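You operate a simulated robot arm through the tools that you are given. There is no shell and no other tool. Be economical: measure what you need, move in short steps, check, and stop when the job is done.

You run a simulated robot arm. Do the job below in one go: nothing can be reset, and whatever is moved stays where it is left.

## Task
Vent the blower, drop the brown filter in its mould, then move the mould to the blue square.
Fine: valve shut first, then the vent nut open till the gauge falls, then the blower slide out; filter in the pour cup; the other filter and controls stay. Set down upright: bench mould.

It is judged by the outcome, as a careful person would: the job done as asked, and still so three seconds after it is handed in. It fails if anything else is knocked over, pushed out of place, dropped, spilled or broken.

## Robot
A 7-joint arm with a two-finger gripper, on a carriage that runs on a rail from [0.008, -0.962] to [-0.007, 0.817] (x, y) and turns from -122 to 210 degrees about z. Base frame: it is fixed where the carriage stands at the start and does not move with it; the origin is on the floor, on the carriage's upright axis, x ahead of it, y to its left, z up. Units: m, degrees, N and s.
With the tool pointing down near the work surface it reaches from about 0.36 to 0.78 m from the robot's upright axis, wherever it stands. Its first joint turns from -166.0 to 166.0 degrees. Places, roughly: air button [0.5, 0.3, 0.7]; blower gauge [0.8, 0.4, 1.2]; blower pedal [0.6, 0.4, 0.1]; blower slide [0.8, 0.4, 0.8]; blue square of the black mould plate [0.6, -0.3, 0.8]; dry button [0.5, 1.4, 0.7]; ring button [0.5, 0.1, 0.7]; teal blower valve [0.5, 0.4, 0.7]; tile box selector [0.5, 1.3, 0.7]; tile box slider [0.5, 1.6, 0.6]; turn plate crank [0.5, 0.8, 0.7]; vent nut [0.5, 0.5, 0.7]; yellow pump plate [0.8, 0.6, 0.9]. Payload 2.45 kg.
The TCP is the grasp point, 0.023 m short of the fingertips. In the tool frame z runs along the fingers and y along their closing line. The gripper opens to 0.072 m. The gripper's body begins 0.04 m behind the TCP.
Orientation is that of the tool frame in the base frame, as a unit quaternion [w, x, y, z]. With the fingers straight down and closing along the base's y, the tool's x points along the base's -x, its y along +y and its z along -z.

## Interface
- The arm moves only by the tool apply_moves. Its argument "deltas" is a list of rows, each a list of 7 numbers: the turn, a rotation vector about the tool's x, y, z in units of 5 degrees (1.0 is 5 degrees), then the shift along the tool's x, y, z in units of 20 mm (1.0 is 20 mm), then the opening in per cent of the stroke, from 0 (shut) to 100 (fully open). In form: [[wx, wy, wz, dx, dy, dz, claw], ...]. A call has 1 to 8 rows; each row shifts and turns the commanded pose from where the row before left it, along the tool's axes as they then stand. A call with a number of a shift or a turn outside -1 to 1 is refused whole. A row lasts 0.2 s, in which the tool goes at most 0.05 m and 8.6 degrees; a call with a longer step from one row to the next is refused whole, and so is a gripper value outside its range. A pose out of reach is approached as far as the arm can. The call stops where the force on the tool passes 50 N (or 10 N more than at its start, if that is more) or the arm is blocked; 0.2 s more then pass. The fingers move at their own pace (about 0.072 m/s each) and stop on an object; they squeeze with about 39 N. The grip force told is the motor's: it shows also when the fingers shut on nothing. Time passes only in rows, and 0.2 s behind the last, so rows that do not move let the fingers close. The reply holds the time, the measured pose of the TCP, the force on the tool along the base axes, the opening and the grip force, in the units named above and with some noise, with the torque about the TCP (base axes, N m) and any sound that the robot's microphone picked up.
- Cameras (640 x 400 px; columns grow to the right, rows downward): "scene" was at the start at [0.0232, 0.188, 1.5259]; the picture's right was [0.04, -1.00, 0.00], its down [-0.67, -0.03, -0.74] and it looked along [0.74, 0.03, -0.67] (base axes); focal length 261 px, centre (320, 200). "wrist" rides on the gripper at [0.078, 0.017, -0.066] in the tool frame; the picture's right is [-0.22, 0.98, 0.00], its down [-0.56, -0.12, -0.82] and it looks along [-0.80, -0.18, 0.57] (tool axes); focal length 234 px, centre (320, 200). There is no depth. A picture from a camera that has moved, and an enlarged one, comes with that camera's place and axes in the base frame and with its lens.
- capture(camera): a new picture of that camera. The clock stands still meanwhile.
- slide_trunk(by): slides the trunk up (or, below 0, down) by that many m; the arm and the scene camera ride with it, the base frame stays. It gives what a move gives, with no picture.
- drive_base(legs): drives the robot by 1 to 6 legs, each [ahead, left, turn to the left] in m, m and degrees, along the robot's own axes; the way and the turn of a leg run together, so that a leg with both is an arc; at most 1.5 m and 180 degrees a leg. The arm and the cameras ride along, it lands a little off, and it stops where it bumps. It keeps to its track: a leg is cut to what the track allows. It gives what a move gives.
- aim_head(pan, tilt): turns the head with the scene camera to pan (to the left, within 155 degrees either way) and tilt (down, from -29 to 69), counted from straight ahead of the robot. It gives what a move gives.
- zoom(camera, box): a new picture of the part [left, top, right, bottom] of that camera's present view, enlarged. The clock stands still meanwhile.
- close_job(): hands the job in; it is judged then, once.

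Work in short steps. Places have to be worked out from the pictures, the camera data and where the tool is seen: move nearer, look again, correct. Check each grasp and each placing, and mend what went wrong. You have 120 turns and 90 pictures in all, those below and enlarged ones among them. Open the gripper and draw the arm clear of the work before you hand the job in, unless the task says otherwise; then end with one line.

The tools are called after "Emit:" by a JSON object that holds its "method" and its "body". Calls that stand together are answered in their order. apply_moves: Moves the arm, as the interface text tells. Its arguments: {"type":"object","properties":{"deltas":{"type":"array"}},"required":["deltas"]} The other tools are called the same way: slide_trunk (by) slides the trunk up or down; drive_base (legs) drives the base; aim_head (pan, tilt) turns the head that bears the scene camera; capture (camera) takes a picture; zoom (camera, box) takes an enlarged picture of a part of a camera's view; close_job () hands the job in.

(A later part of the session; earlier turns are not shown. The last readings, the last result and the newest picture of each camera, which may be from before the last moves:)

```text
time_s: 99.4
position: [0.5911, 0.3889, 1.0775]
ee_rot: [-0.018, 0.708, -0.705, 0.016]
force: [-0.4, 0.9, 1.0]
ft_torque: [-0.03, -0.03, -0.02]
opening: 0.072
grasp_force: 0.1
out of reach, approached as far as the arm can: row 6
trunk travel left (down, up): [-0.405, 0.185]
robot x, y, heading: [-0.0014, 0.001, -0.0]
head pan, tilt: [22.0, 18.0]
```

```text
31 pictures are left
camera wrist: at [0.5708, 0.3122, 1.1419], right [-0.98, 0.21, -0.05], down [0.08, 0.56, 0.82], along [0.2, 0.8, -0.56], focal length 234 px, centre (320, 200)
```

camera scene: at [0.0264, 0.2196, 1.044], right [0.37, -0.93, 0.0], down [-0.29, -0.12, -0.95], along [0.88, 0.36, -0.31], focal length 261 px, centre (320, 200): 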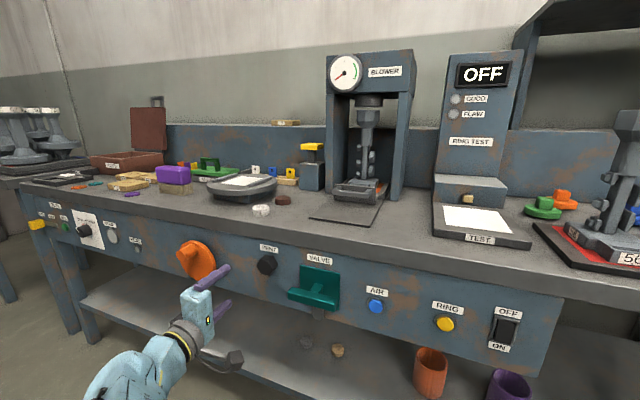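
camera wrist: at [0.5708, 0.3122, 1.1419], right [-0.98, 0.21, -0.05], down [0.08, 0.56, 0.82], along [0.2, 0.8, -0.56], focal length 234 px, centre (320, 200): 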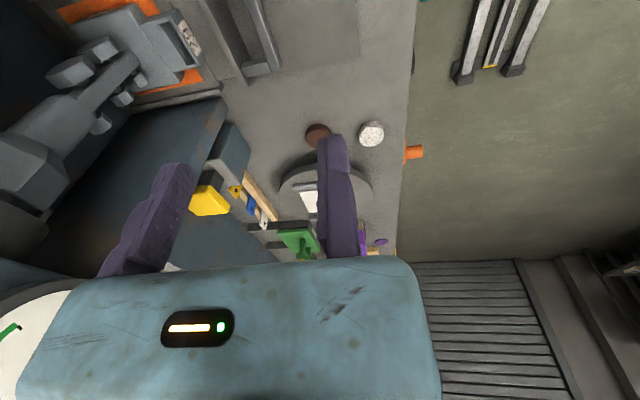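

The tool is about vertical and near a wrist limit, with the gauge close to the gripper body. I'll lower with the trunk and look at the handle from nearer.

Emit:
{"method": "slide_trunk", "body": {"by": -0.14}}

Emit:
{"method": "aim_head", "body": {"pan": 22, "tilt": 38}}

Emit:
{"method": "capture", "body": {"camera": "scene"}}

Emit:
{"method": "capture", "body": {"camera": "wrist"}}

```text
time_s: 101.1
position: [0.5917, 0.389, 0.9369]
ee_rot: [-0.016, 0.707, -0.707, 0.016]
force: [0.4, 0.6, 1.0]
ft_torque: [0.0, 0.06, -0.02]
opening: 0.0718
grasp_force: 0.2
trunk travel left (down, up): [-0.265, 0.325]
robot x, y, heading: [-0.0004, 0.0017, -0.2]
head pan, tilt: [22.0, 18.0]
```

```text
time_s: 101.9
position: [0.5915, 0.3898, 0.9372]
ee_rot: [-0.016, 0.707, -0.706, 0.016]
force: [-0.7, -0.7, -0.5]
ft_torque: [-0.01, -0.01, -0.03]
opening: 0.0723
grasp_force: 0.1
trunk travel left (down, up): [-0.265, 0.325]
robot x, y, heading: [0.0019, -0.0048, 0.0]
head pan, tilt: [22.0, 38.0]
```

```text
30 pictures are left
camera scene: at [0.0199, 0.217, 1.2724], right [0.37, -0.93, 0.0], down [-0.57, -0.23, -0.79], along [0.73, 0.3, -0.61], focal length 261 px, centre (320, 200)
```

scene: 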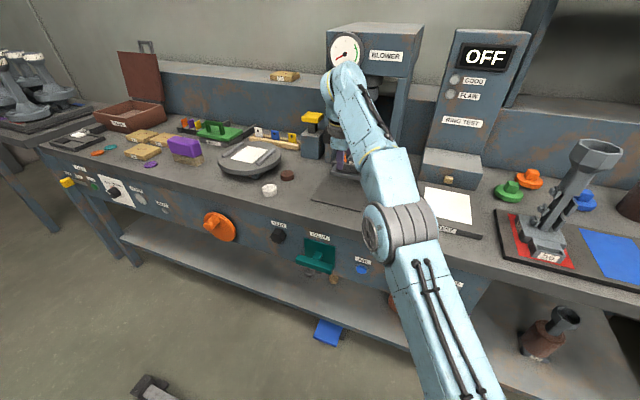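

```text
29 pictures are left
camera wrist: at [0.5714, 0.3126, 1.0008], right [-0.98, 0.22, -0.04], down [0.09, 0.56, 0.82], along [0.2, 0.8, -0.57], focal length 234 px, centre (320, 200)
```

wrist: 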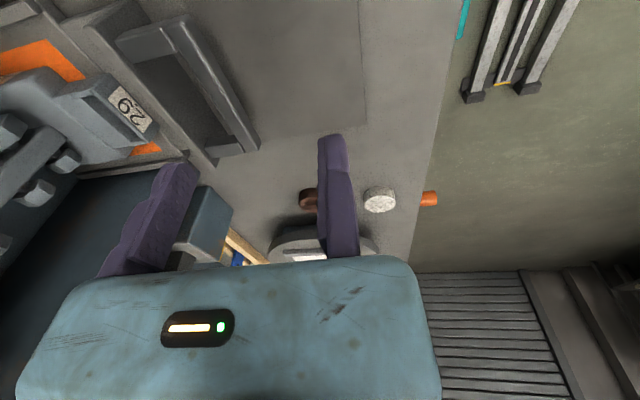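

Handle bar lies along y from 0.344 to 0.437 at x≈0.663, z≈0.85, with a ~3 cm gap behind it. I'll close to ~43%, move over it and descend.

Emit:
{"method": "apply_moves", "body": {"deltas": [[0, 0, 0, 0, -1, 0, 43], [0, 0, 0, 0, -1, 0, 43], [0, 0, 0, 0, -0.95, 0, 43], [0, 0, 0, 0, 0, 0.9, 43], [0, 0, 0, 0, 0, 0.9, 43], [0, 0, 0, 0, 0, 0, 43]]}}

Emit:
{"method": "capture", "body": {"camera": "wrist"}}

```text
time_s: 103.3
position: [0.5929, 0.3877, 0.8979]
ee_rot: [-0.016, 0.708, -0.706, 0.017]
force: [-0.6, 0.1, 0.4]
ft_torque: [0.0, 0.0, 0.0]
opening: 0.031
grasp_force: 0.1
out of reach, approached as far as the arm can: row 1, 2, 3
trunk travel left (down, up): [-0.265, 0.325]
robot x, y, heading: [-0.0019, 0.0008, 0.2]
head pan, tilt: [22.0, 38.0]
```

```text
28 pictures are left
camera wrist: at [0.5724, 0.3114, 0.963], right [-0.98, 0.22, -0.04], down [0.09, 0.56, 0.82], along [0.2, 0.8, -0.56], focal length 234 px, centre (320, 200)
```

wrist: 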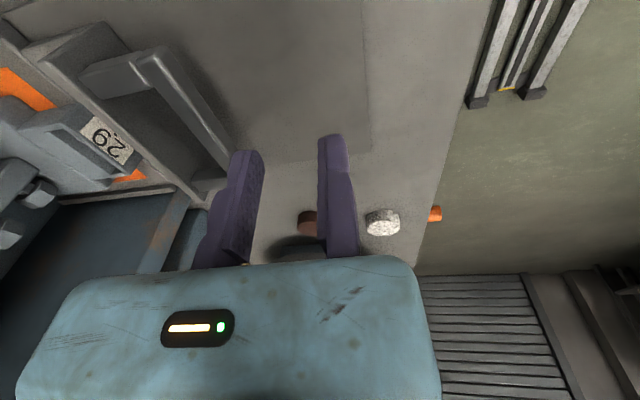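

x is stuck at 0.593: with the trunk this low the wrist is bent past its limit. I'll raise the trunk and bring the tool back down by the arm.

Emit:
{"method": "slide_trunk", "body": {"by": 0.3}}

Emit:
{"method": "apply_moves", "body": {"deltas": [[0, 0, 0, 0, 0, 1, 43], [0, 0, 0, 0, 0, 1, 43], [0, 0, 0, 0, 0, 1, 43], [0, 0, 0, 0, 0, 1, 43], [0, 0, 0, 0, 0, 1, 43], [0, 0, 0, 0, 0, 1, 43], [0, 0, 0, 0, 0, 1, 43], [0, 0, 0, 0, 0, 1, 43]]}}

Emit:
{"method": "apply_moves", "body": {"deltas": [[0, 0, 0, 0, -0.95, 1, 43], [0, 0, 0, 0, -0.95, 1, 43], [0, 0, 0, 0, -0.95, 1, 43], [0, 0, 0, 0, 0, 1, 43], [0, 0, 0, 0, 0, 1, 43], [0, 0, 0, 0, 0, 0, 43]]}}

Emit:
{"method": "capture", "body": {"camera": "wrist"}}

```text
time_s: 106.3
position: [0.5926, 0.3874, 1.1987]
ee_rot: [-0.017, 0.708, -0.706, 0.015]
force: [-0.2, 0.8, -0.2]
ft_torque: [0.03, 0.03, 0.0]
opening: 0.0311
grasp_force: 0.0
trunk travel left (down, up): [-0.565, 0.025]
robot x, y, heading: [-0.0002, -0.0, -0.0]
head pan, tilt: [22.0, 38.0]
```

```text
time_s: 108.1
position: [0.5998, 0.3882, 1.0384]
ee_rot: [-0.015, 0.708, -0.706, 0.016]
force: [0.3, -0.4, 1.0]
ft_torque: [-0.04, -0.01, -0.02]
opening: 0.0307
grasp_force: 0.0
trunk travel left (down, up): [-0.565, 0.025]
robot x, y, heading: [-0.0004, -0.0007, -0.0]
head pan, tilt: [22.0, 38.0]
```

```text
time_s: 109.5
position: [0.6621, 0.3877, 0.9422]
ee_rot: [-0.016, 0.708, -0.706, 0.016]
force: [-0.3, 0.7, 0.9]
ft_torque: [0.03, 0.0, 0.01]
opening: 0.0311
grasp_force: 0.0
trunk travel left (down, up): [-0.565, 0.025]
robot x, y, heading: [0.0021, -0.0018, -0.1]
head pan, tilt: [22.0, 38.0]
```

```text
27 pictures are left
camera wrist: at [0.6423, 0.3111, 1.006], right [-0.98, 0.22, -0.04], down [0.09, 0.56, 0.82], along [0.2, 0.8, -0.57], focal length 234 px, centre (320, 200)
```

wrist: 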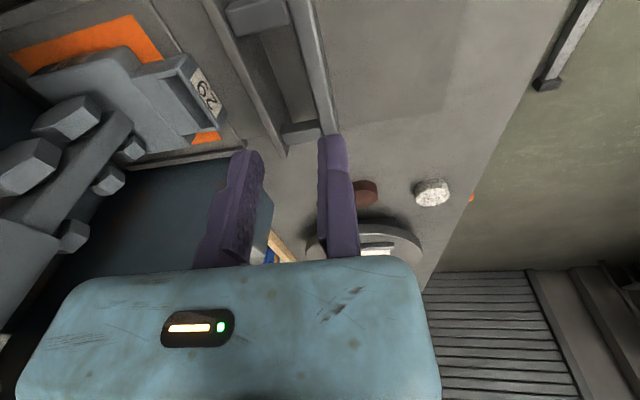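

Reach is fine now. The bar's centre is at x≈0.667; I'll put the fixed pad at x≈0.654 and descend most of the way.

Emit:
{"method": "apply_moves", "body": {"deltas": [[0, 0, 0, 0, 0.4, 0, 43], [0, 0, 0, 0, 0, 0.9, 43], [0, 0, 0, 0, 0, 0.9, 43], [0, 0, 0, 0, 0, 0.5, 43], [0, 0, 0, 0, 0, 0, 43]]}}

Emit:
{"method": "capture", "body": {"camera": "wrist"}}

```text
time_s: 110.7
position: [0.6544, 0.3888, 0.8952]
ee_rot: [-0.016, 0.708, -0.706, 0.016]
force: [-0.1, 0.5, -0.3]
ft_torque: [0.0, -0.01, -0.01]
opening: 0.0308
grasp_force: 0.1
trunk travel left (down, up): [-0.565, 0.025]
robot x, y, heading: [0.0026, -0.0004, 0.1]
head pan, tilt: [22.0, 38.0]
```

```text
26 pictures are left
camera wrist: at [0.6348, 0.3112, 0.9595], right [-0.98, 0.22, -0.04], down [0.09, 0.56, 0.82], along [0.2, 0.8, -0.56], focal length 234 px, centre (320, 200)
```

wrist: 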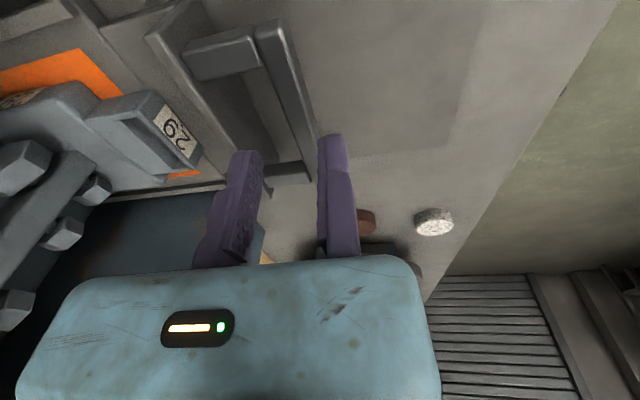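

The bar lies between the fingers, with z estimates 0.825–0.85. I'll shift +4 mm in x and descend to z≈0.84, watching the force.

Emit:
{"method": "apply_moves", "body": {"deltas": [[0, 0, 0, 0, -0.2, 0.5, 43], [0, 0, 0, 0, 0, 0.8, 43], [0, 0, 0, 0, 0, 0.8, 43], [0, 0, 0, 0, 0, 0.6, 43], [0, 0, 0, 0, 0, 0, 43]]}}

Emit:
{"method": "capture", "body": {"camera": "wrist"}}

```text
time_s: 111.9
position: [0.661, 0.3882, 0.8419]
ee_rot: [-0.016, 0.708, -0.706, 0.015]
force: [-1.8, -0.4, 0.7]
ft_torque: [0.0, 0.01, 0.04]
opening: 0.0309
grasp_force: 0.0
trunk travel left (down, up): [-0.565, 0.025]
robot x, y, heading: [0.001, 0.002, -0.0]
head pan, tilt: [22.0, 38.0]
```

```text
25 pictures are left
camera wrist: at [0.6416, 0.3118, 0.9054], right [-0.98, 0.22, -0.04], down [0.09, 0.56, 0.82], along [0.2, 0.8, -0.57], focal length 234 px, centre (320, 200)
```

wrist: 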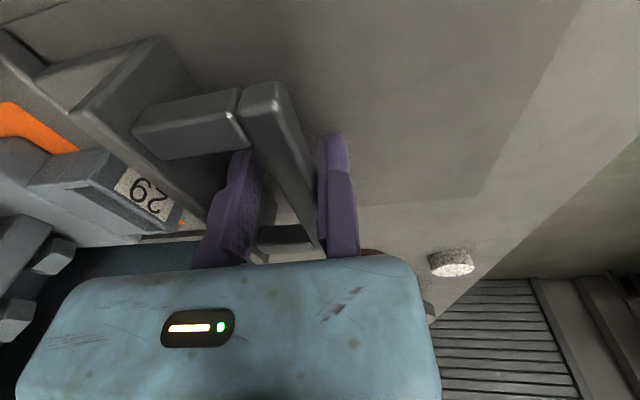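

The bar is squarely between the fingers. I'll close on it and pull the slide out gently.

Emit:
{"method": "apply_moves", "body": {"deltas": [[0, 0, 0, 0, 0, 0, 0], [0, 0, 0, 0, 0, 0, 0], [0, 0, 0, 0, 0.25, 0, 0], [0, 0, 0, 0, 0.45, 0, 0], [0, 0, 0, 0, 0.5, 0, 0], [0, 0, 0, 0, 0.5, 0, 0], [0, 0, 0, 0, 0.5, 0, 0], [0, 0, 0, 0, 0.4, 0, 0]]}}

Emit:
{"method": "capture", "body": {"camera": "scene"}}

```text
time_s: 113.7
position: [0.6115, 0.3882, 0.8419]
ee_rot: [-0.017, 0.708, -0.706, 0.016]
force: [0.1, -3.2, 20.8]
ft_torque: [-0.88, 0.37, 0.62]
opening: 0.0143
grasp_force: 40.4
trunk travel left (down, up): [-0.565, 0.025]
robot x, y, heading: [-0.0018, -0.0011, -0.3]
head pan, tilt: [22.0, 38.0]
```

```text
24 pictures are left
camera scene: at [0.0184, 0.2157, 1.5728], right [0.37, -0.93, 0.0], down [-0.57, -0.23, -0.79], along [0.73, 0.3, -0.61], focal length 261 px, centre (320, 200)
```

scene: 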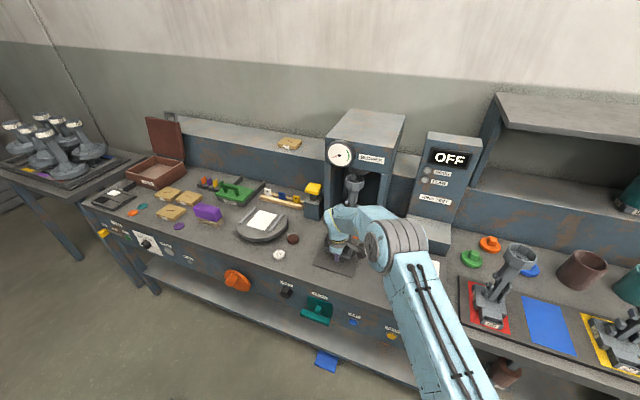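

The slide follows. I'll keep pulling until its stop.

Emit:
{"method": "apply_moves", "body": {"deltas": [[0, 0, 0, 0, 0.4, -0.08, 0], [0, 0, 0, 0, 0.5, 0, 0], [0, 0, 0, 0, 0.5, 0, 0], [0, 0, 0, 0, 0.5, 0, 0], [0, 0, 0, 0, 0.5, 0, 0], [0, 0, 0, 0, 0.5, 0, 0], [0, 0, 0, 0, 0.4, 0, 0], [0, 0, 0, 0, 0.3, 0, 0]]}}

Emit:
{"method": "zoom", "body": {"camera": "scene", "box": [270, 100, 450, 290]}}

```text
time_s: 115.5
position: [0.5362, 0.387, 0.8396]
ee_rot: [-0.017, 0.708, -0.706, 0.016]
force: [0.7, 0.3, 28.5]
ft_torque: [0.23, 0.33, 0.64]
opening: 0.0139
grasp_force: 40.2
trunk travel left (down, up): [-0.565, 0.025]
robot x, y, heading: [0.0013, 0.0014, 0.0]
head pan, tilt: [22.0, 38.0]
```

```text
2.11 times, centred on (360, 195) of scene
camera zoom: at [0.0181, 0.2155, 1.5726], right [0.37, -0.93, 0.0], down [-0.57, -0.23, -0.79], along [0.73, 0.3, -0.61], focal length 549 px, centre (236, 210)
```

zoom: 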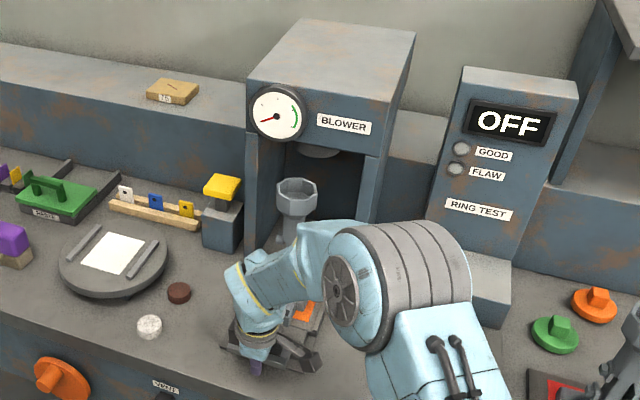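

Out 125 mm with no stop yet and the cup is now in front of the blower head. I'll pull a bit more to find the end.

Emit:
{"method": "apply_moves", "body": {"deltas": [[0, 0, 0, 0, 0.3, -0.08, 0], [0, 0, 0, 0, 0.3, 0, 0], [0, 0, 0, 0, 0.3, 0, 0], [0, 0, 0, 0, 0.3, 0, 0], [0, 0, 0, 0, 0.3, 0, 0], [0, 0, 0, 0, 0, 0, 0]]}}

```text
time_s: 116.9
position: [0.5075, 0.3875, 0.8396]
ee_rot: [-0.016, 0.708, -0.706, 0.015]
force: [-0.1, 2.1, 17.0]
ft_torque: [0.03, 0.46, 0.64]
opening: 0.0143
grasp_force: 40.7
trunk travel left (down, up): [-0.565, 0.025]
robot x, y, heading: [0.0003, 0.0005, 0.0]
head pan, tilt: [22.0, 38.0]
```

Emit:
{"method": "apply_moves", "body": {"deltas": [[0, 0, 0, 0, 0.3, 0, 0], [0, 0, 0, 0, 0.3, 0, 0], [0, 0, 0, 0, 0.3, 0, 0], [0, 0, 0, 0, 0, 0, 0]]}}

Emit:
{"method": "zoom", "body": {"camera": "scene", "box": [270, 100, 450, 290]}}

```text
time_s: 117.9
position: [0.4881, 0.3873, 0.8389]
ee_rot: [-0.017, 0.708, -0.706, 0.015]
force: [0.9, -3.6, 30.0]
ft_torque: [0.03, 0.32, 0.58]
opening: 0.0141
grasp_force: 40.4
trunk travel left (down, up): [-0.565, 0.025]
robot x, y, heading: [0.0026, 0.0001, -0.0]
head pan, tilt: [22.0, 38.0]
```

```text
2.11 times, centred on (360, 195) of scene
camera zoom: at [0.0182, 0.2151, 1.5728], right [0.37, -0.93, 0.0], down [-0.57, -0.23, -0.79], along [0.73, 0.3, -0.61], focal length 549 px, centre (236, 210)
```

zoom: 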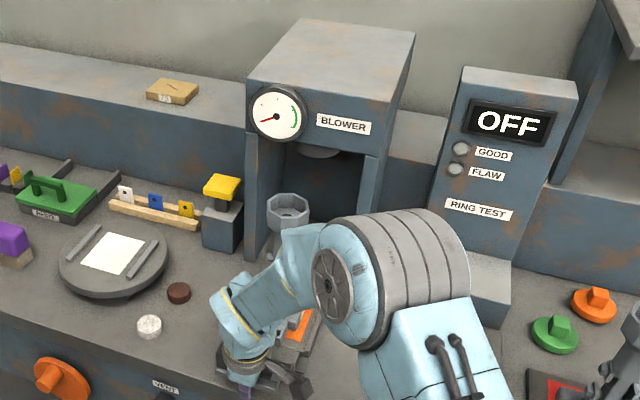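

The slide is out ~173 mm and moves freely, so I'll stop here; the cup is well clear of the blower head. I'll release the handle, rise, and move over the brown filter.

Emit:
{"method": "apply_moves", "body": {"deltas": [[0, 0, 0, 0, 0, -0.05, 43], [0, 0, 0, 0, 0, 0, 43], [0, 0, 0, 0, 0, -0.7, 43], [0, 0, 0, 0, 0, -1, 43], [0, 0, 0, 0, 0, -1, 43], [0, 0, 0, 0, 0, -1, 43], [0, 0, 0, -0.6, -0.3, -1, 43], [0, 0, 0, -1, -0.5, 0, 100]]}}

Emit:
{"method": "apply_moves", "body": {"deltas": [[0, 0, 0, -1, -0.65, 0, 100], [0, 0, 0, -1, -0.65, 0, 100], [0, 0, 0, -1, -0.65, 0, 100], [0, 0, 0, -1, -0.65, 0, 100], [0, 0, 0, -1, -0.65, 0, 100], [0, 0, 0, -1, -0.65, 0, 100], [0, 0, 0, -1, -0.65, 0, 100], [0, 0, 0, -1, -0.65, 0, 100]]}}

Emit:
{"method": "capture", "body": {"camera": "wrist"}}

Emit:
{"method": "capture", "body": {"camera": "scene"}}

```text
time_s: 119.7
position: [0.4999, 0.4212, 0.9331]
ee_rot: [-0.015, 0.707, -0.707, 0.015]
force: [0.4, -0.4, -0.1]
ft_torque: [-0.01, -0.01, -0.01]
opening: 0.0718
grasp_force: 0.0
trunk travel left (down, up): [-0.565, 0.025]
robot x, y, heading: [0.0032, -0.0015, -0.0]
head pan, tilt: [22.0, 38.0]
```

```text
time_s: 121.5
position: [0.5705, 0.5345, 0.9375]
ee_rot: [-0.016, 0.708, -0.706, 0.016]
force: [0.8, 0.0, 0.1]
ft_torque: [-0.03, -0.01, 0.0]
opening: 0.0721
grasp_force: 0.1
out of reach, approached as far as the arm can: row 6, 7, 8
trunk travel left (down, up): [-0.565, 0.025]
robot x, y, heading: [0.0024, 0.0012, -0.0]
head pan, tilt: [22.0, 38.0]
```

```text
21 pictures are left
camera wrist: at [0.5502, 0.4574, 1.0002], right [-0.98, 0.21, -0.04], down [0.09, 0.56, 0.82], along [0.2, 0.8, -0.57], focal length 234 px, centre (320, 200)
```

wrist: 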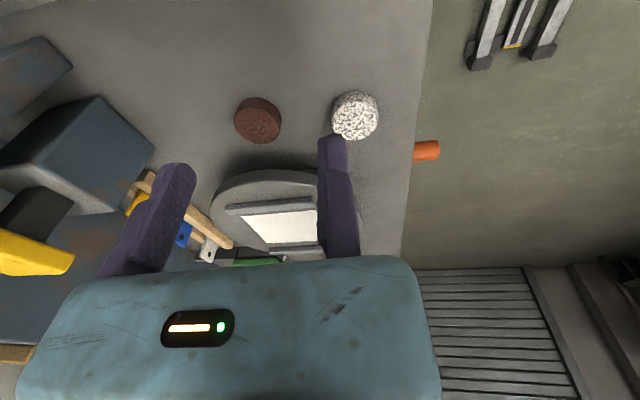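

```text
20 pictures are left
camera scene: at [0.0201, 0.217, 1.5723], right [0.37, -0.93, 0.0], down [-0.57, -0.23, -0.79], along [0.73, 0.3, -0.62], focal length 261 px, centre (320, 200)
```

scene: 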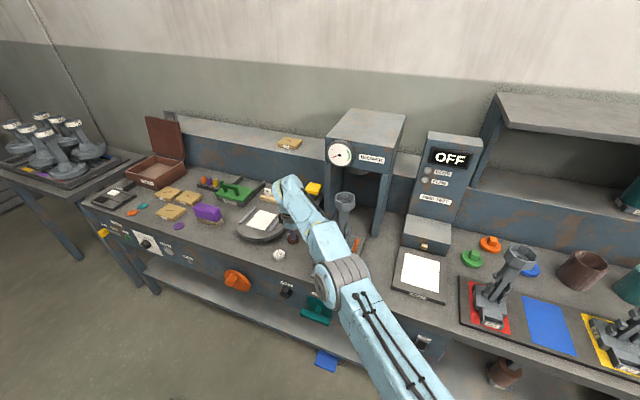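

The arm is at its reach limit here. The brown filter measures (0.641, 0.573), Ø≈41 mm. I'll pull the tool in 8 cm, then drive left 0.197 m and turn right 15.6° to swing the open gripper over it.

Emit:
{"method": "apply_moves", "body": {"deltas": [[0, 0, 0, 0, 1, 0, 100], [0, 0, 0, 0, 1, 0, 100], [0, 0, 0, 0, 1, 0, 100], [0, 0, 0, 0, 1, 0, 100]]}}

Emit:
{"method": "drive_base", "body": {"legs": [[0, 0.197, 0], [0, 0, -15.6]]}}

Emit:
{"method": "capture", "body": {"camera": "wrist"}}

```text
time_s: 122.5
position: [0.4912, 0.5344, 0.931]
ee_rot: [-0.016, 0.708, -0.706, 0.016]
force: [-0.2, 0.1, -0.8]
ft_torque: [0.0, 0.0, -0.01]
opening: 0.072
grasp_force: 0.1
trunk travel left (down, up): [-0.565, 0.025]
robot x, y, heading: [-0.0, -0.0004, -0.1]
head pan, tilt: [22.0, 38.0]
```

```text
time_s: 125.0
position: [0.6112, 0.584, 0.9302]
ee_rot: [0.014, -0.609, 0.793, -0.019]
force: [0.0, 0.1, -0.6]
ft_torque: [-0.01, -0.03, 0.01]
opening: 0.0723
grasp_force: 0.1
trunk travel left (down, up): [-0.565, 0.025]
robot x, y, heading: [-0.0032, 0.1944, -15.1]
head pan, tilt: [22.0, 38.0]
```

```text
19 pictures are left
camera wrist: at [0.5709, 0.5157, 0.995], right [-0.89, 0.46, -0.04], down [0.23, 0.52, 0.82], along [0.4, 0.72, -0.57], focal length 234 px, centre (320, 200)
```

wrist: 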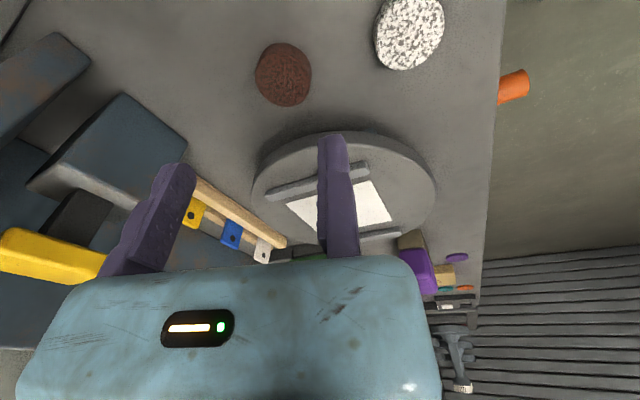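

Filter centre is at (0.643, 0.580). I'll make a small correction and descend to z≈0.83.

Emit:
{"method": "apply_moves", "body": {"deltas": [[0, 0, 0, -0.22, -0.2, 0.8, 100], [0, 0, 0, 0, 0, 1, 100], [0, 0, 0, 0, 0, 1, 100], [0, 0, 0, 0, 0, 1, 100], [0, 0, 0, 0, 0, 0.8, 100], [0, 0, 0, 0, 0, 0.4, 100], [0, 0, 0, 0, 0, 0, 100]]}}

Emit:
{"method": "capture", "body": {"camera": "wrist"}}

```text
time_s: 126.6
position: [0.6206, 0.587, 0.832]
ee_rot: [0.014, -0.609, 0.793, -0.018]
force: [0.3, 0.8, -0.1]
ft_torque: [0.02, -0.03, 0.02]
opening: 0.072
grasp_force: 0.0
trunk travel left (down, up): [-0.565, 0.025]
robot x, y, heading: [-0.0006, 0.1953, -15.0]
head pan, tilt: [22.0, 38.0]
```

```text
18 pictures are left
camera wrist: at [0.581, 0.517, 0.8955], right [-0.89, 0.46, -0.04], down [0.23, 0.52, 0.82], along [0.4, 0.72, -0.56], focal length 234 px, centre (320, 200)
```

wrist: 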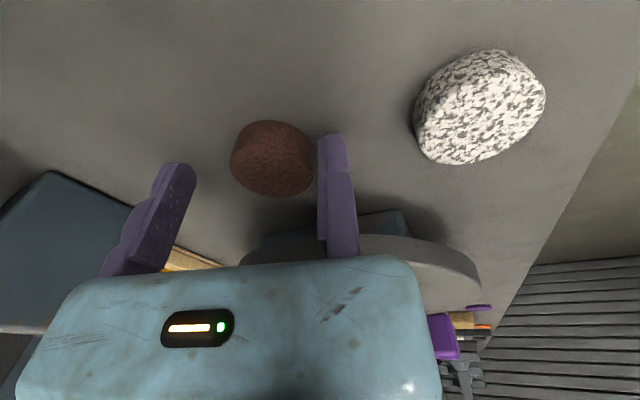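

The filter sits against the fixed pad and is slightly off along the finger width. I'll adjust, descend 6 mm and close.

Emit:
{"method": "apply_moves", "body": {"deltas": [[0, 0, 0, 0.3, 0.15, 0, 100], [0, 0, 0, 0, 0, 0.3, 100], [0, 0, 0, 0, 0, 0, 70], [0, 0, 0, 0, 0, 0, 40], [0, 0, 0, 0, 0, 0, 20], [0, 0, 0, 0, 0, 0, 20], [0, 0, 0, 0, 0, 0, 20]]}}

Emit:
{"method": "capture", "body": {"camera": "wrist"}}

```text
time_s: 128.2
position: [0.6157, 0.5808, 0.8262]
ee_rot: [0.014, -0.609, 0.792, -0.018]
force: [-0.4, -0.6, -0.4]
ft_torque: [0.02, 0.0, 0.0]
opening: 0.0145
grasp_force: 0.0
trunk travel left (down, up): [-0.565, 0.025]
robot x, y, heading: [-0.0001, 0.1989, -15.1]
head pan, tilt: [22.0, 38.0]
```

```text
17 pictures are left
camera wrist: at [0.5767, 0.5123, 0.8893], right [-0.89, 0.46, -0.04], down [0.23, 0.52, 0.82], along [0.4, 0.72, -0.57], focal length 234 px, centre (320, 200)
```

wrist: 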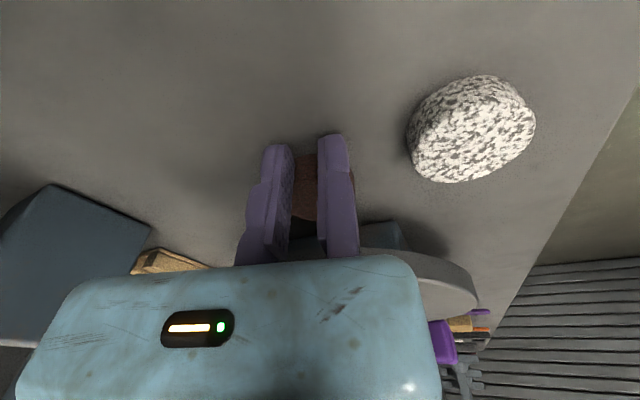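

The filter slipped out behind the fingers, so my finger-width offset had the wrong sign. I'll reopen and look.

Emit:
{"method": "apply_moves", "body": {"deltas": [[0, 0, 0, 0, 0, 0, 60], [0, 0, 0, 0, 0, 0, 100], [0, 0, 0, 0, 0, 0, 100], [0, 0, 0, 0, 0, 0, 100], [0, 0, 0, 0, 0, 0, 100]]}}

Emit:
{"method": "capture", "body": {"camera": "wrist"}}

```text
time_s: 129.4
position: [0.6151, 0.5813, 0.8255]
ee_rot: [0.014, -0.61, 0.792, -0.018]
force: [0.6, 0.2, 0.2]
ft_torque: [0.02, 0.0, 0.01]
opening: 0.072
grasp_force: 0.1
trunk travel left (down, up): [-0.565, 0.025]
robot x, y, heading: [-0.0012, 0.1958, -15.1]
head pan, tilt: [22.0, 38.0]
```

```text
16 pictures are left
camera wrist: at [0.5767, 0.5123, 0.8894], right [-0.89, 0.46, -0.04], down [0.23, 0.52, 0.82], along [0.4, 0.72, -0.57], focal length 234 px, centre (320, 200)
```

wrist: 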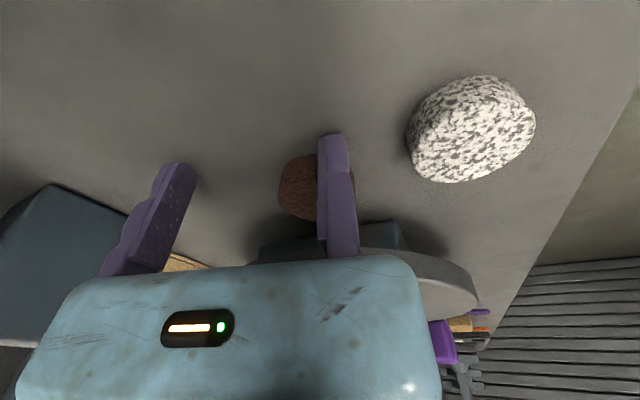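

My depth estimate was off: the filter top is nearer z≈0.808, so the tips barely overlapped it. The filter is now at about (0.630, 0.603). I'll rise, re-centre, and descend lower.

Emit:
{"method": "apply_moves", "body": {"deltas": [[0, 0, 0, 0, 0, -0.9, 100], [0, 0, 0, 0, 0, -0.6, 100], [0, 0, 0, -0.6, 0.42, 0, 100], [0, 0, 0, -0.6, 0.41, 0, 100], [0, 0, 0, 0, 0, 0.5, 100], [0, 0, 0, 0, 0, 0.5, 100], [0, 0, 0, 0, 0, 0, 100]]}}

Emit:
{"method": "capture", "body": {"camera": "wrist"}}

```text
time_s: 131.0
position: [0.6049, 0.6099, 0.8354]
ee_rot: [0.014, -0.609, 0.793, -0.018]
force: [0.4, -0.2, 0.0]
ft_torque: [0.04, 0.02, 0.0]
opening: 0.072
grasp_force: 0.0
trunk travel left (down, up): [-0.565, 0.025]
robot x, y, heading: [-0.0022, 0.1942, -15.0]
head pan, tilt: [22.0, 38.0]
```

```text
15 pictures are left
camera wrist: at [0.5659, 0.5409, 0.8986], right [-0.89, 0.46, -0.04], down [0.23, 0.52, 0.82], along [0.4, 0.72, -0.57], focal length 234 px, centre (320, 200)
```

wrist: 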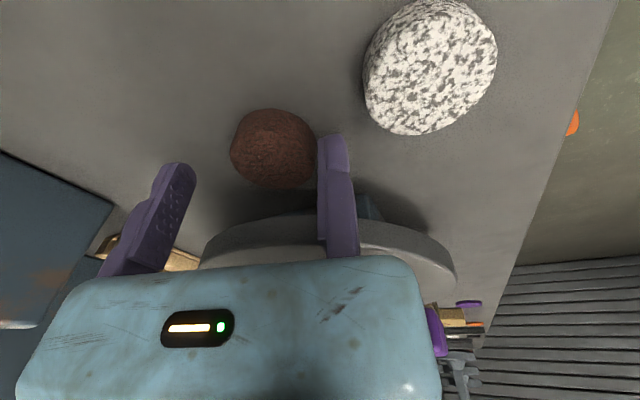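

Centred well now. I'll descend ~18 mm and close gently.

Emit:
{"method": "apply_moves", "body": {"deltas": [[0, 0, 0, 0.12, 0.06, 0.5, 100], [0, 0, 0, 0, 0, 0.4, 100], [0, 0, 0, 0, 0, 0, 75], [0, 0, 0, 0, 0, 0, 55], [0, 0, 0, 0, 0, 0, 40], [0, 0, 0, 0, 0, 0, 40], [0, 0, 0, 0, 0, 0, 40]]}}

```text
time_s: 132.6
position: [0.6032, 0.6078, 0.8233]
ee_rot: [0.019, -0.61, 0.792, -0.019]
force: [-1.3, -2.3, 50.4]
ft_torque: [-0.13, 0.48, 0.01]
opening: 0.0413
grasp_force: 38.9
trunk travel left (down, up): [-0.565, 0.025]
robot x, y, heading: [0.0002, 0.1971, -15.0]
head pan, tilt: [22.0, 38.0]
```

The tips touched the bench (z≈0.80), and the gripper holds something 41 mm wide. I'll lift and check.

Emit:
{"method": "apply_moves", "body": {"deltas": [[0, 0, 0, 0, 0, -0.5, 20], [0, 0, 0, 0, 0, -0.5, 20], [0, 0, 0, 0, 0, -1, 20], [0, 0, 0, 0, 0, -1, 20], [0, 0, 0, 0, 0, -1, 20]]}}

Emit:
{"method": "capture", "body": {"camera": "wrist"}}

```text
time_s: 133.8
position: [0.5989, 0.6089, 0.8938]
ee_rot: [0.013, -0.61, 0.792, -0.018]
force: [0.5, -0.1, -0.3]
ft_torque: [-0.03, 0.01, 0.01]
opening: 0.0142
grasp_force: 0.1
trunk travel left (down, up): [-0.565, 0.025]
robot x, y, heading: [-0.0025, 0.1976, -15.0]
head pan, tilt: [22.0, 38.0]
```

```text
14 pictures are left
camera wrist: at [0.56, 0.5404, 0.9593], right [-0.89, 0.46, -0.04], down [0.23, 0.52, 0.82], along [0.4, 0.72, -0.57], focal length 234 px, centre (320, 200)
```

wrist: 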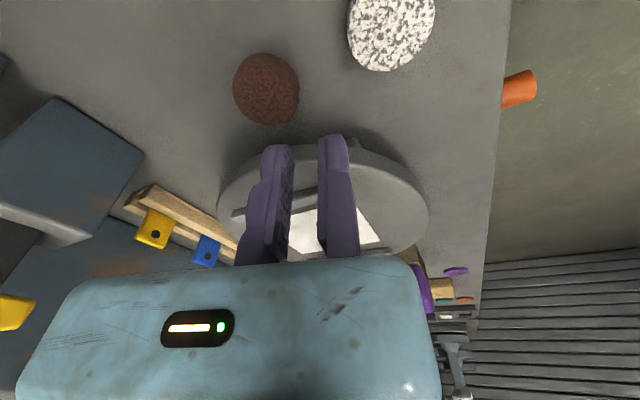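

It slipped: the filter is thin (top ≈0.806 on a 0.80 bench) and the tool was tilted 2.6°, leaving the moving finger too high. I'll square up the tool, re-centre on (0.640, 0.600), and grip right at bench level.

Emit:
{"method": "apply_moves", "body": {"deltas": [[-0.52, 0, 0, 0, 0, 0, 100], [0, 0, 0, -0.1, -0.4, 0, 100], [0, 0, 0, 0, -0.42, 0, 100], [0, 0, 0, 0, 0, 1, 100], [0, 0, 0, 0, 0, 1, 100], [0, 0, 0, 0, 0, 0.8, 100], [0, 0, 0, 0, 0, 0, 100]]}}

Emit:
{"method": "capture", "body": {"camera": "wrist"}}

```text
time_s: 135.4
position: [0.6169, 0.6055, 0.8417]
ee_rot: [0.0, -0.609, 0.793, 0.0]
force: [0.1, 0.1, -0.3]
ft_torque: [-0.02, 0.02, -0.02]
opening: 0.0719
grasp_force: 0.0
trunk travel left (down, up): [-0.565, 0.025]
robot x, y, heading: [-0.0033, 0.1941, -14.9]
head pan, tilt: [22.0, 38.0]
```

```text
13 pictures are left
camera wrist: at [0.5805, 0.5364, 0.9066], right [-0.89, 0.46, 0.0], down [0.26, 0.51, 0.82], along [0.38, 0.73, -0.57], focal length 234 px, centre (320, 200)
```

wrist: 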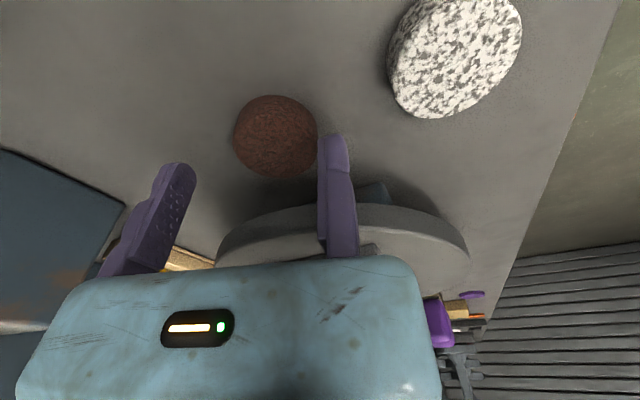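

Tool is vertical and the filter is centred. I'll descend 18 mm to the bench and close.

Emit:
{"method": "apply_moves", "body": {"deltas": [[0, 0, 0, 0.05, 0.08, 0.5, 100], [0, 0, 0, 0, 0, 0.38, 100], [0, 0, 0, 0, 0, 0, 75], [0, 0, 0, 0, 0, 0, 50], [0, 0, 0, 0, 0, 0, 20], [0, 0, 0, 0, 0, 0, 20], [0, 0, 0, 0, 0, 0, 20]]}}

Emit:
{"method": "apply_moves", "body": {"deltas": [[0, 0, 0, 0, 0, -0.2, 10], [0, 0, 0, 0, 0, -0.3, 10], [0, 0, 0, 0, 0, -0.5, 10], [0, 0, 0, 0, 0, -0.5, 10]]}}

```text
time_s: 137.0
position: [0.6151, 0.6054, 0.8234]
ee_rot: [0.001, -0.609, 0.793, 0.0]
force: [-1.0, -0.5, 0.6]
ft_torque: [0.02, 0.01, -0.02]
opening: 0.0413
grasp_force: 39.1
trunk travel left (down, up): [-0.565, 0.025]
robot x, y, heading: [-0.0003, 0.1975, -15.1]
head pan, tilt: [22.0, 38.0]
```

```text
time_s: 138.0
position: [0.615, 0.6055, 0.8531]
ee_rot: [0.0, -0.609, 0.793, -0.001]
force: [0.8, 0.2, -0.1]
ft_torque: [0.0, 0.01, 0.02]
opening: 0.0414
grasp_force: 39.0
trunk travel left (down, up): [-0.565, 0.025]
robot x, y, heading: [-0.0011, 0.1945, -15.0]
head pan, tilt: [22.0, 38.0]
```

The filter is held (41 mm, 39 N). I'll raise it and then find the pour cup with the scene camera.

Emit:
{"method": "apply_moves", "body": {"deltas": [[0, 0, 0, 0, 0, -1, 10], [0, 0, 0, 0, 0, -1, 10], [0, 0, 0, 0, 0, -1, 10], [0, 0, 0, 0, 0, -1, 10], [0, 0, 0, 0, 0, -1, 10], [0, 0, 0, 0, 0, -1, 10], [0, 0, 0, 0, 0, -1, 10], [0, 0, 0, 0, 0, -1, 10]]}}

Emit:
{"method": "apply_moves", "body": {"deltas": [[0, 0, 0, 0, 0, -1, 10], [0, 0, 0, 0, 0, -1, 10], [0, 0, 0, 0, 0, -1, 10], [0, 0, 0, 0, 0, -1, 10], [0, 0, 0, 0, 0, -1, 10]]}}

Emit:
{"method": "capture", "body": {"camera": "scene"}}

Emit:
{"method": "capture", "body": {"camera": "wrist"}}

```text
time_s: 139.8
position: [0.6146, 0.6054, 1.0133]
ee_rot: [0.0, -0.61, 0.793, 0.0]
force: [0.0, -0.2, 0.2]
ft_torque: [0.02, 0.0, -0.03]
opening: 0.0413
grasp_force: 39.4
trunk travel left (down, up): [-0.565, 0.025]
robot x, y, heading: [-0.0002, 0.1947, -15.1]
head pan, tilt: [22.0, 38.0]
```

```text
time_s: 141.0
position: [0.6141, 0.6059, 1.1142]
ee_rot: [-0.001, -0.61, 0.792, 0.0]
force: [0.7, 0.4, 0.8]
ft_torque: [-0.02, 0.01, -0.01]
opening: 0.0412
grasp_force: 39.4
trunk travel left (down, up): [-0.565, 0.025]
robot x, y, heading: [-0.0021, 0.1948, -15.2]
head pan, tilt: [22.0, 38.0]
```

```text
12 pictures are left
camera scene: at [0.074, 0.4005, 1.5723], right [0.12, -0.99, 0.0], down [-0.61, -0.08, -0.79], along [0.78, 0.1, -0.62], focal length 261 px, centre (320, 200)
```

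scene: 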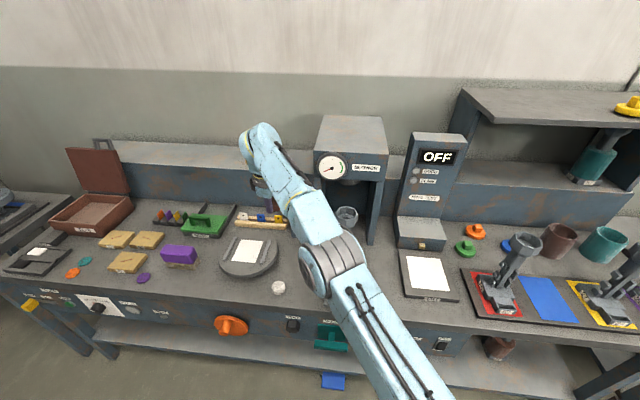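

```text
11 pictures are left
camera wrist: at [0.5786, 0.5359, 1.179], right [-0.89, 0.46, 0.0], down [0.26, 0.51, 0.82], along [0.38, 0.73, -0.57], focal length 234 px, centre (320, 200)
```

wrist: 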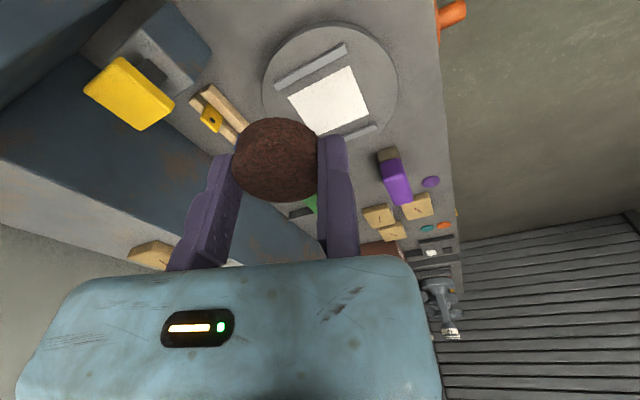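

Triangulated cup rim centre: (0.664, 0.395, 1.054). The filter centre is now at (0.634, 0.600), held at tips z≈1.09. I'll move it across above the cup.

Emit:
{"method": "apply_moves", "body": {"deltas": [[0, 0, 0, 0.953, -0.412, 0, 10], [0, 0, 0, 0.953, -0.412, 0, 10], [0, 0, 0, 0.953, -0.412, 0, 10], [0, 0, 0, 0.953, -0.412, 0, 10], [0, 0, 0, 0.953, -0.412, 0, 10], [0, 0, 0, 0.953, -0.412, 0, 10], [0, 0, 0, 0.953, -0.412, 0, 10], [0, 0, 0, 0.953, -0.3, 0, 10]]}}

Emit:
{"method": "apply_moves", "body": {"deltas": [[0, 0, 0, 0.953, -0.3, 0, 10], [0, 0, 0, 0.9, -0.3, 0, 10], [0, 0, 0, 0, 0, 0, 10]]}}

Emit:
{"method": "capture", "body": {"camera": "wrist"}}

```text
time_s: 142.8
position: [0.6379, 0.4406, 1.1134]
ee_rot: [0.0, -0.609, 0.793, 0.0]
force: [-0.3, -0.3, -1.5]
ft_torque: [-0.01, 0.05, -0.01]
opening: 0.0409
grasp_force: 39.0
trunk travel left (down, up): [-0.565, 0.025]
robot x, y, heading: [-0.0017, 0.1986, -14.6]
head pan, tilt: [22.0, 38.0]
```

```text
time_s: 143.6
position: [0.6388, 0.4026, 1.1138]
ee_rot: [0.0, -0.611, 0.792, -0.001]
force: [0.8, -0.6, -0.2]
ft_torque: [0.01, 0.01, 0.04]
opening: 0.0412
grasp_force: 38.8
trunk travel left (down, up): [-0.565, 0.025]
robot x, y, heading: [-0.0012, 0.1999, -15.1]
head pan, tilt: [22.0, 38.0]
```

```text
10 pictures are left
camera wrist: at [0.6025, 0.3319, 1.1788], right [-0.89, 0.46, 0.0], down [0.26, 0.51, 0.82], along [0.38, 0.73, -0.57], focal length 234 px, centre (320, 200)
```

wrist: 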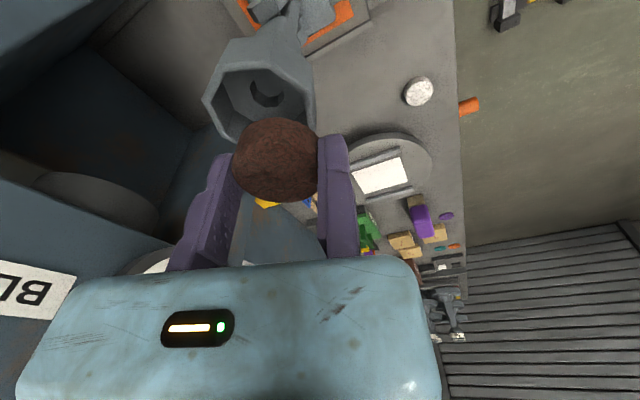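

The cup opening is clearly visible just ahead of the filter; the best estimate of its centre is (0.668, 0.393). I'll shift ~1 cm and lower to just above the rim.

Emit:
{"method": "apply_moves", "body": {"deltas": [[0, 0, 0, 0.08, -0.49, 0, 10], [0, 0, 0, 0, 0, 0.6, 10], [0, 0, 0, 0, 0, 0.6, 10], [0, 0, 0, 0, 0, 0, 10]]}}

Emit:
{"method": "capture", "body": {"camera": "wrist"}}

```text
time_s: 144.6
position: [0.649, 0.3986, 1.0876]
ee_rot: [0.0, -0.609, 0.793, 0.001]
force: [-0.2, -0.4, -0.4]
ft_torque: [-0.03, -0.01, -0.01]
opening: 0.0416
grasp_force: 39.7
trunk travel left (down, up): [-0.565, 0.025]
robot x, y, heading: [-0.0022, 0.1969, -15.0]
head pan, tilt: [22.0, 38.0]
```

```text
9 pictures are left
camera wrist: at [0.6116, 0.3283, 1.1528], right [-0.89, 0.46, 0.0], down [0.27, 0.51, 0.82], along [0.38, 0.73, -0.57], focal length 234 px, centre (320, 200)
```

wrist: 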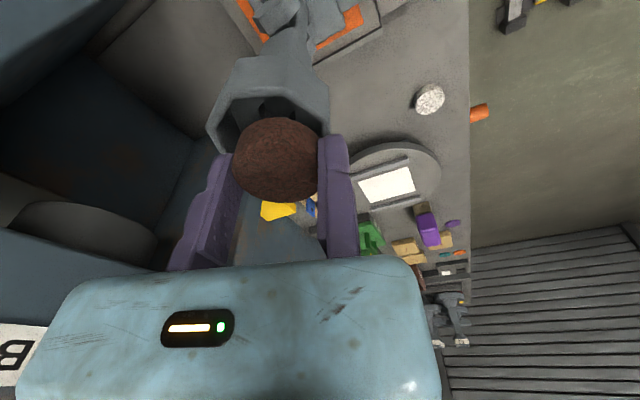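

Slight residual: the filter needs ~6 mm more toward +x. I'll adjust, lower 8 mm to just above the rim, and release.

Emit:
{"method": "apply_moves", "body": {"deltas": [[0, 0, 0, 0, -0.3, 0, 10], [0, 0, 0, 0, 0, 0.4, 10], [0, 0, 0, 0, 0, 0, 10]]}}

Emit:
{"method": "capture", "body": {"camera": "wrist"}}

```text
time_s: 145.4
position: [0.6528, 0.3974, 1.0795]
ee_rot: [0.001, -0.61, 0.793, 0.0]
force: [-1.0, 0.1, -0.2]
ft_torque: [0.03, -0.02, 0.02]
opening: 0.0414
grasp_force: 38.8
trunk travel left (down, up): [-0.565, 0.025]
robot x, y, heading: [-0.0049, 0.1978, -15.1]
head pan, tilt: [22.0, 38.0]
```

```text
8 pictures are left
camera wrist: at [0.6172, 0.3267, 1.1443], right [-0.89, 0.46, 0.0], down [0.26, 0.51, 0.82], along [0.38, 0.73, -0.57], focal length 234 px, centre (320, 200)
```

wrist: 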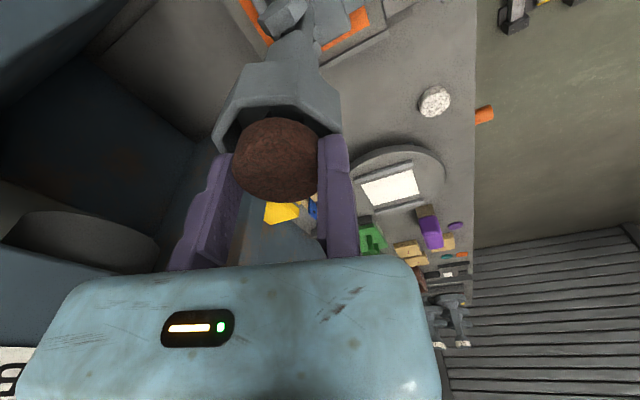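

Aligned with the cup in the image. I'll release.

Emit:
{"method": "apply_moves", "body": {"deltas": [[0, 0, 0, 0, 0, 0.1, 10], [0, 0, 0, 0, 0, 0, 62], [0, 0, 0, 0, 0, 0, 66], [0, 0, 0, 0, 0, 0, 70], [0, 0, 0, 0, 0, -0.3, 70], [0, 0, 0, 0, 0, -1, 75], [0, 0, 0, 0, 0, -1, 75], [0, 0, 0, 0, 0, 0, 75]]}}

Emit:
{"method": "capture", "body": {"camera": "wrist"}}

```text
time_s: 147.2
position: [0.6543, 0.3973, 1.1245]
ee_rot: [-0.001, -0.609, 0.793, 0.0]
force: [0.1, 0.4, 0.2]
ft_torque: [0.0, 0.01, -0.02]
opening: 0.0539
grasp_force: 0.1
trunk travel left (down, up): [-0.565, 0.025]
robot x, y, heading: [0.001, 0.1923, -15.0]
head pan, tilt: [22.0, 38.0]
```

```text
7 pictures are left
camera wrist: at [0.6181, 0.3265, 1.189], right [-0.89, 0.46, 0.0], down [0.27, 0.51, 0.82], along [0.38, 0.73, -0.57], focal length 234 px, centre (320, 200)
```

wrist: 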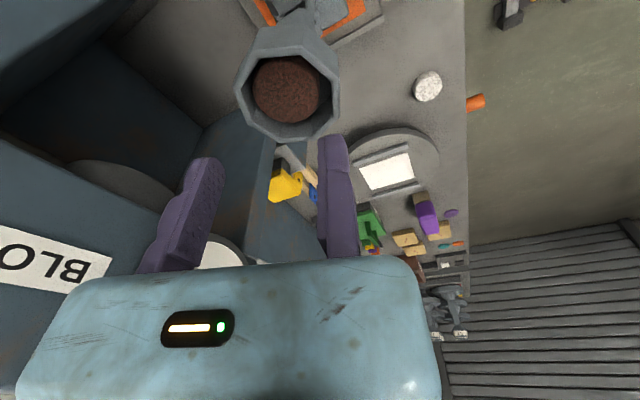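

The filter lies flat in the pour cup. The cup's outer width is ≈63–65 mm, so I'll open fully, straddle it (centre (0.673, 0.392)) and check just above the rim.

Emit:
{"method": "apply_moves", "body": {"deltas": [[0, 0, 0, 0, 0.8, 0, 100], [0, 0, 0, 0, 0, 0, 100], [0, 0, 0, 0, 0, 0.9, 100], [0, 0, 0, 0, 0, 0.9, 100], [0, 0, 0, 0, 0, 0, 100]]}}

Emit:
{"method": "capture", "body": {"camera": "wrist"}}

```text
time_s: 148.4
position: [0.6384, 0.4011, 1.0886]
ee_rot: [0.0, -0.61, 0.793, 0.0]
force: [0.2, 0.6, 0.5]
ft_torque: [0.01, 0.03, 0.03]
opening: 0.0718
grasp_force: 0.1
trunk travel left (down, up): [-0.565, 0.025]
robot x, y, heading: [0.0003, 0.197, -15.0]
head pan, tilt: [22.0, 38.0]
```

```text
6 pictures are left
camera wrist: at [0.6018, 0.3311, 1.153], right [-0.89, 0.46, 0.0], down [0.26, 0.51, 0.82], along [0.38, 0.73, -0.57], focal length 234 px, centre (320, 200)
```

wrist: 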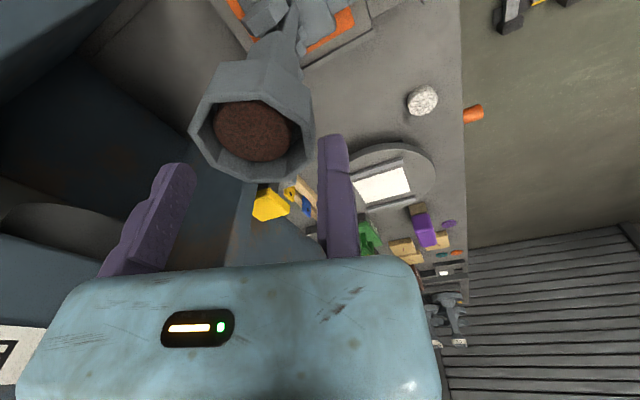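

Alignment looks right to within ~2 mm. I'll shift by 2 mm and descend slowly around the cup.

Emit:
{"method": "apply_moves", "body": {"deltas": [[0, 0, 0, 0, -0.1, 0, 100], [0, 0, 0, 0, 0, 0.3, 100], [0, 0, 0, 0, 0, 0.3, 100], [0, 0, 0, 0, 0, 0.3, 100]]}}

```text
time_s: 149.4
position: [0.6394, 0.401, 1.0703]
ee_rot: [0.0, -0.609, 0.793, 0.0]
force: [0.2, -0.1, 0.1]
ft_torque: [0.0, -0.02, 0.01]
opening: 0.0723
grasp_force: 0.0
trunk travel left (down, up): [-0.565, 0.025]
robot x, y, heading: [-0.0021, 0.1956, -15.1]
head pan, tilt: [22.0, 38.0]
```

Emit:
{"method": "apply_moves", "body": {"deltas": [[0, 0, 0, 0, 0, 0.3, 100], [0, 0, 0, 0, 0, 0.3, 100], [0, 0, 0, 0, 0, 0.3, 100], [0, 0, 0, 0, 0, 0.25, 100], [0, 0, 0, 0, 0, 0, 100]]}}

Emit:
{"method": "capture", "body": {"camera": "wrist"}}

```text
time_s: 150.6
position: [0.6416, 0.4012, 1.0468]
ee_rot: [0.001, -0.61, 0.792, 0.0]
force: [0.5, 0.3, 0.6]
ft_torque: [0.0, 0.02, 0.0]
opening: 0.0721
grasp_force: 0.2
trunk travel left (down, up): [-0.565, 0.025]
robot x, y, heading: [-0.001, 0.1983, -15.2]
head pan, tilt: [22.0, 38.0]
```

```text
5 pictures are left
camera wrist: at [0.6048, 0.3304, 1.1118], right [-0.89, 0.46, 0.0], down [0.27, 0.51, 0.82], along [0.38, 0.73, -0.57], focal length 234 px, centre (320, 200)
```

wrist: 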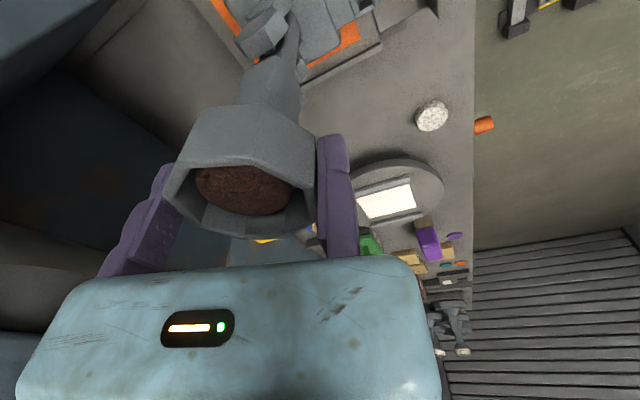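

The fingers straddle the cup. I'll close and lift gently.

Emit:
{"method": "apply_moves", "body": {"deltas": [[0, 0, 0, 0, -0.06, 0, 95], [0, 0, 0, 0, -0.04, 0, 92], [0, 0, 0, 0, 0, 0, 60], [0, 0, 0, 0, 0, 0, 40], [0, 0, 0, 0, 0, 0, 40], [0, 0, 0, 0, 0, -0.15, 30], [0, 0, 0, 0, 0, -0.2, 30], [0, 0, 0, 0, 0, -0.3, 30]]}}

```text
time_s: 152.4
position: [0.6428, 0.4007, 1.0609]
ee_rot: [0.001, -0.61, 0.793, 0.0]
force: [-0.1, 0.6, -4.8]
ft_torque: [0.03, 0.14, -0.01]
opening: 0.0628
grasp_force: 38.9
trunk travel left (down, up): [-0.565, 0.025]
robot x, y, heading: [-0.0013, 0.1971, -14.9]
head pan, tilt: [22.0, 38.0]
```

The mould is held (62.8 mm, weight ~4.8 N). I'll lift it another ~10 cm.

Emit:
{"method": "apply_moves", "body": {"deltas": [[0, 0, 0, 0, 0, -0.4, 20], [0, 0, 0, 0, 0, -0.6, 20], [0, 0, 0, 0, 0, -0.7, 20], [0, 0, 0, 0, 0, -0.7, 20], [0, 0, 0, 0, 0, -0.7, 20], [0, 0, 0, 0, 0, -0.7, 20], [0, 0, 0, 0, 0, -0.7, 20], [0, 0, 0, 0, 0, -0.5, 20]]}}

Emit:
{"method": "capture", "body": {"camera": "scene"}}

```text
time_s: 154.2
position: [0.6425, 0.4001, 1.1616]
ee_rot: [-0.001, -0.61, 0.793, 0.001]
force: [0.0, 0.4, -4.9]
ft_torque: [-0.01, 0.15, 0.02]
opening: 0.0627
grasp_force: 39.3
trunk travel left (down, up): [-0.565, 0.025]
robot x, y, heading: [-0.0024, 0.196, -15.2]
head pan, tilt: [22.0, 38.0]
```

```text
4 pictures are left
camera scene: at [0.0741, 0.4003, 1.5723], right [0.12, -0.99, 0.0], down [-0.61, -0.07, -0.79], along [0.78, 0.1, -0.62], focal length 261 px, centre (320, 200)
```

scene: 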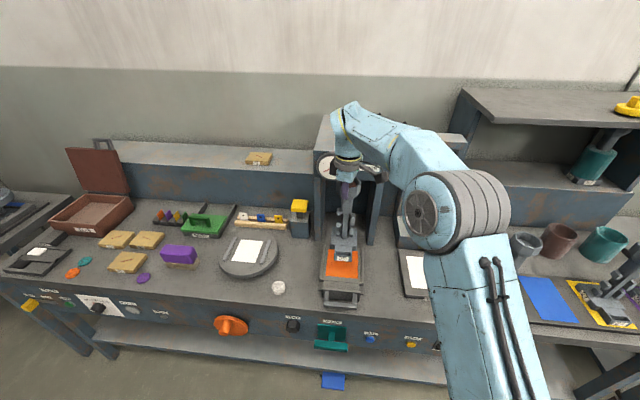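

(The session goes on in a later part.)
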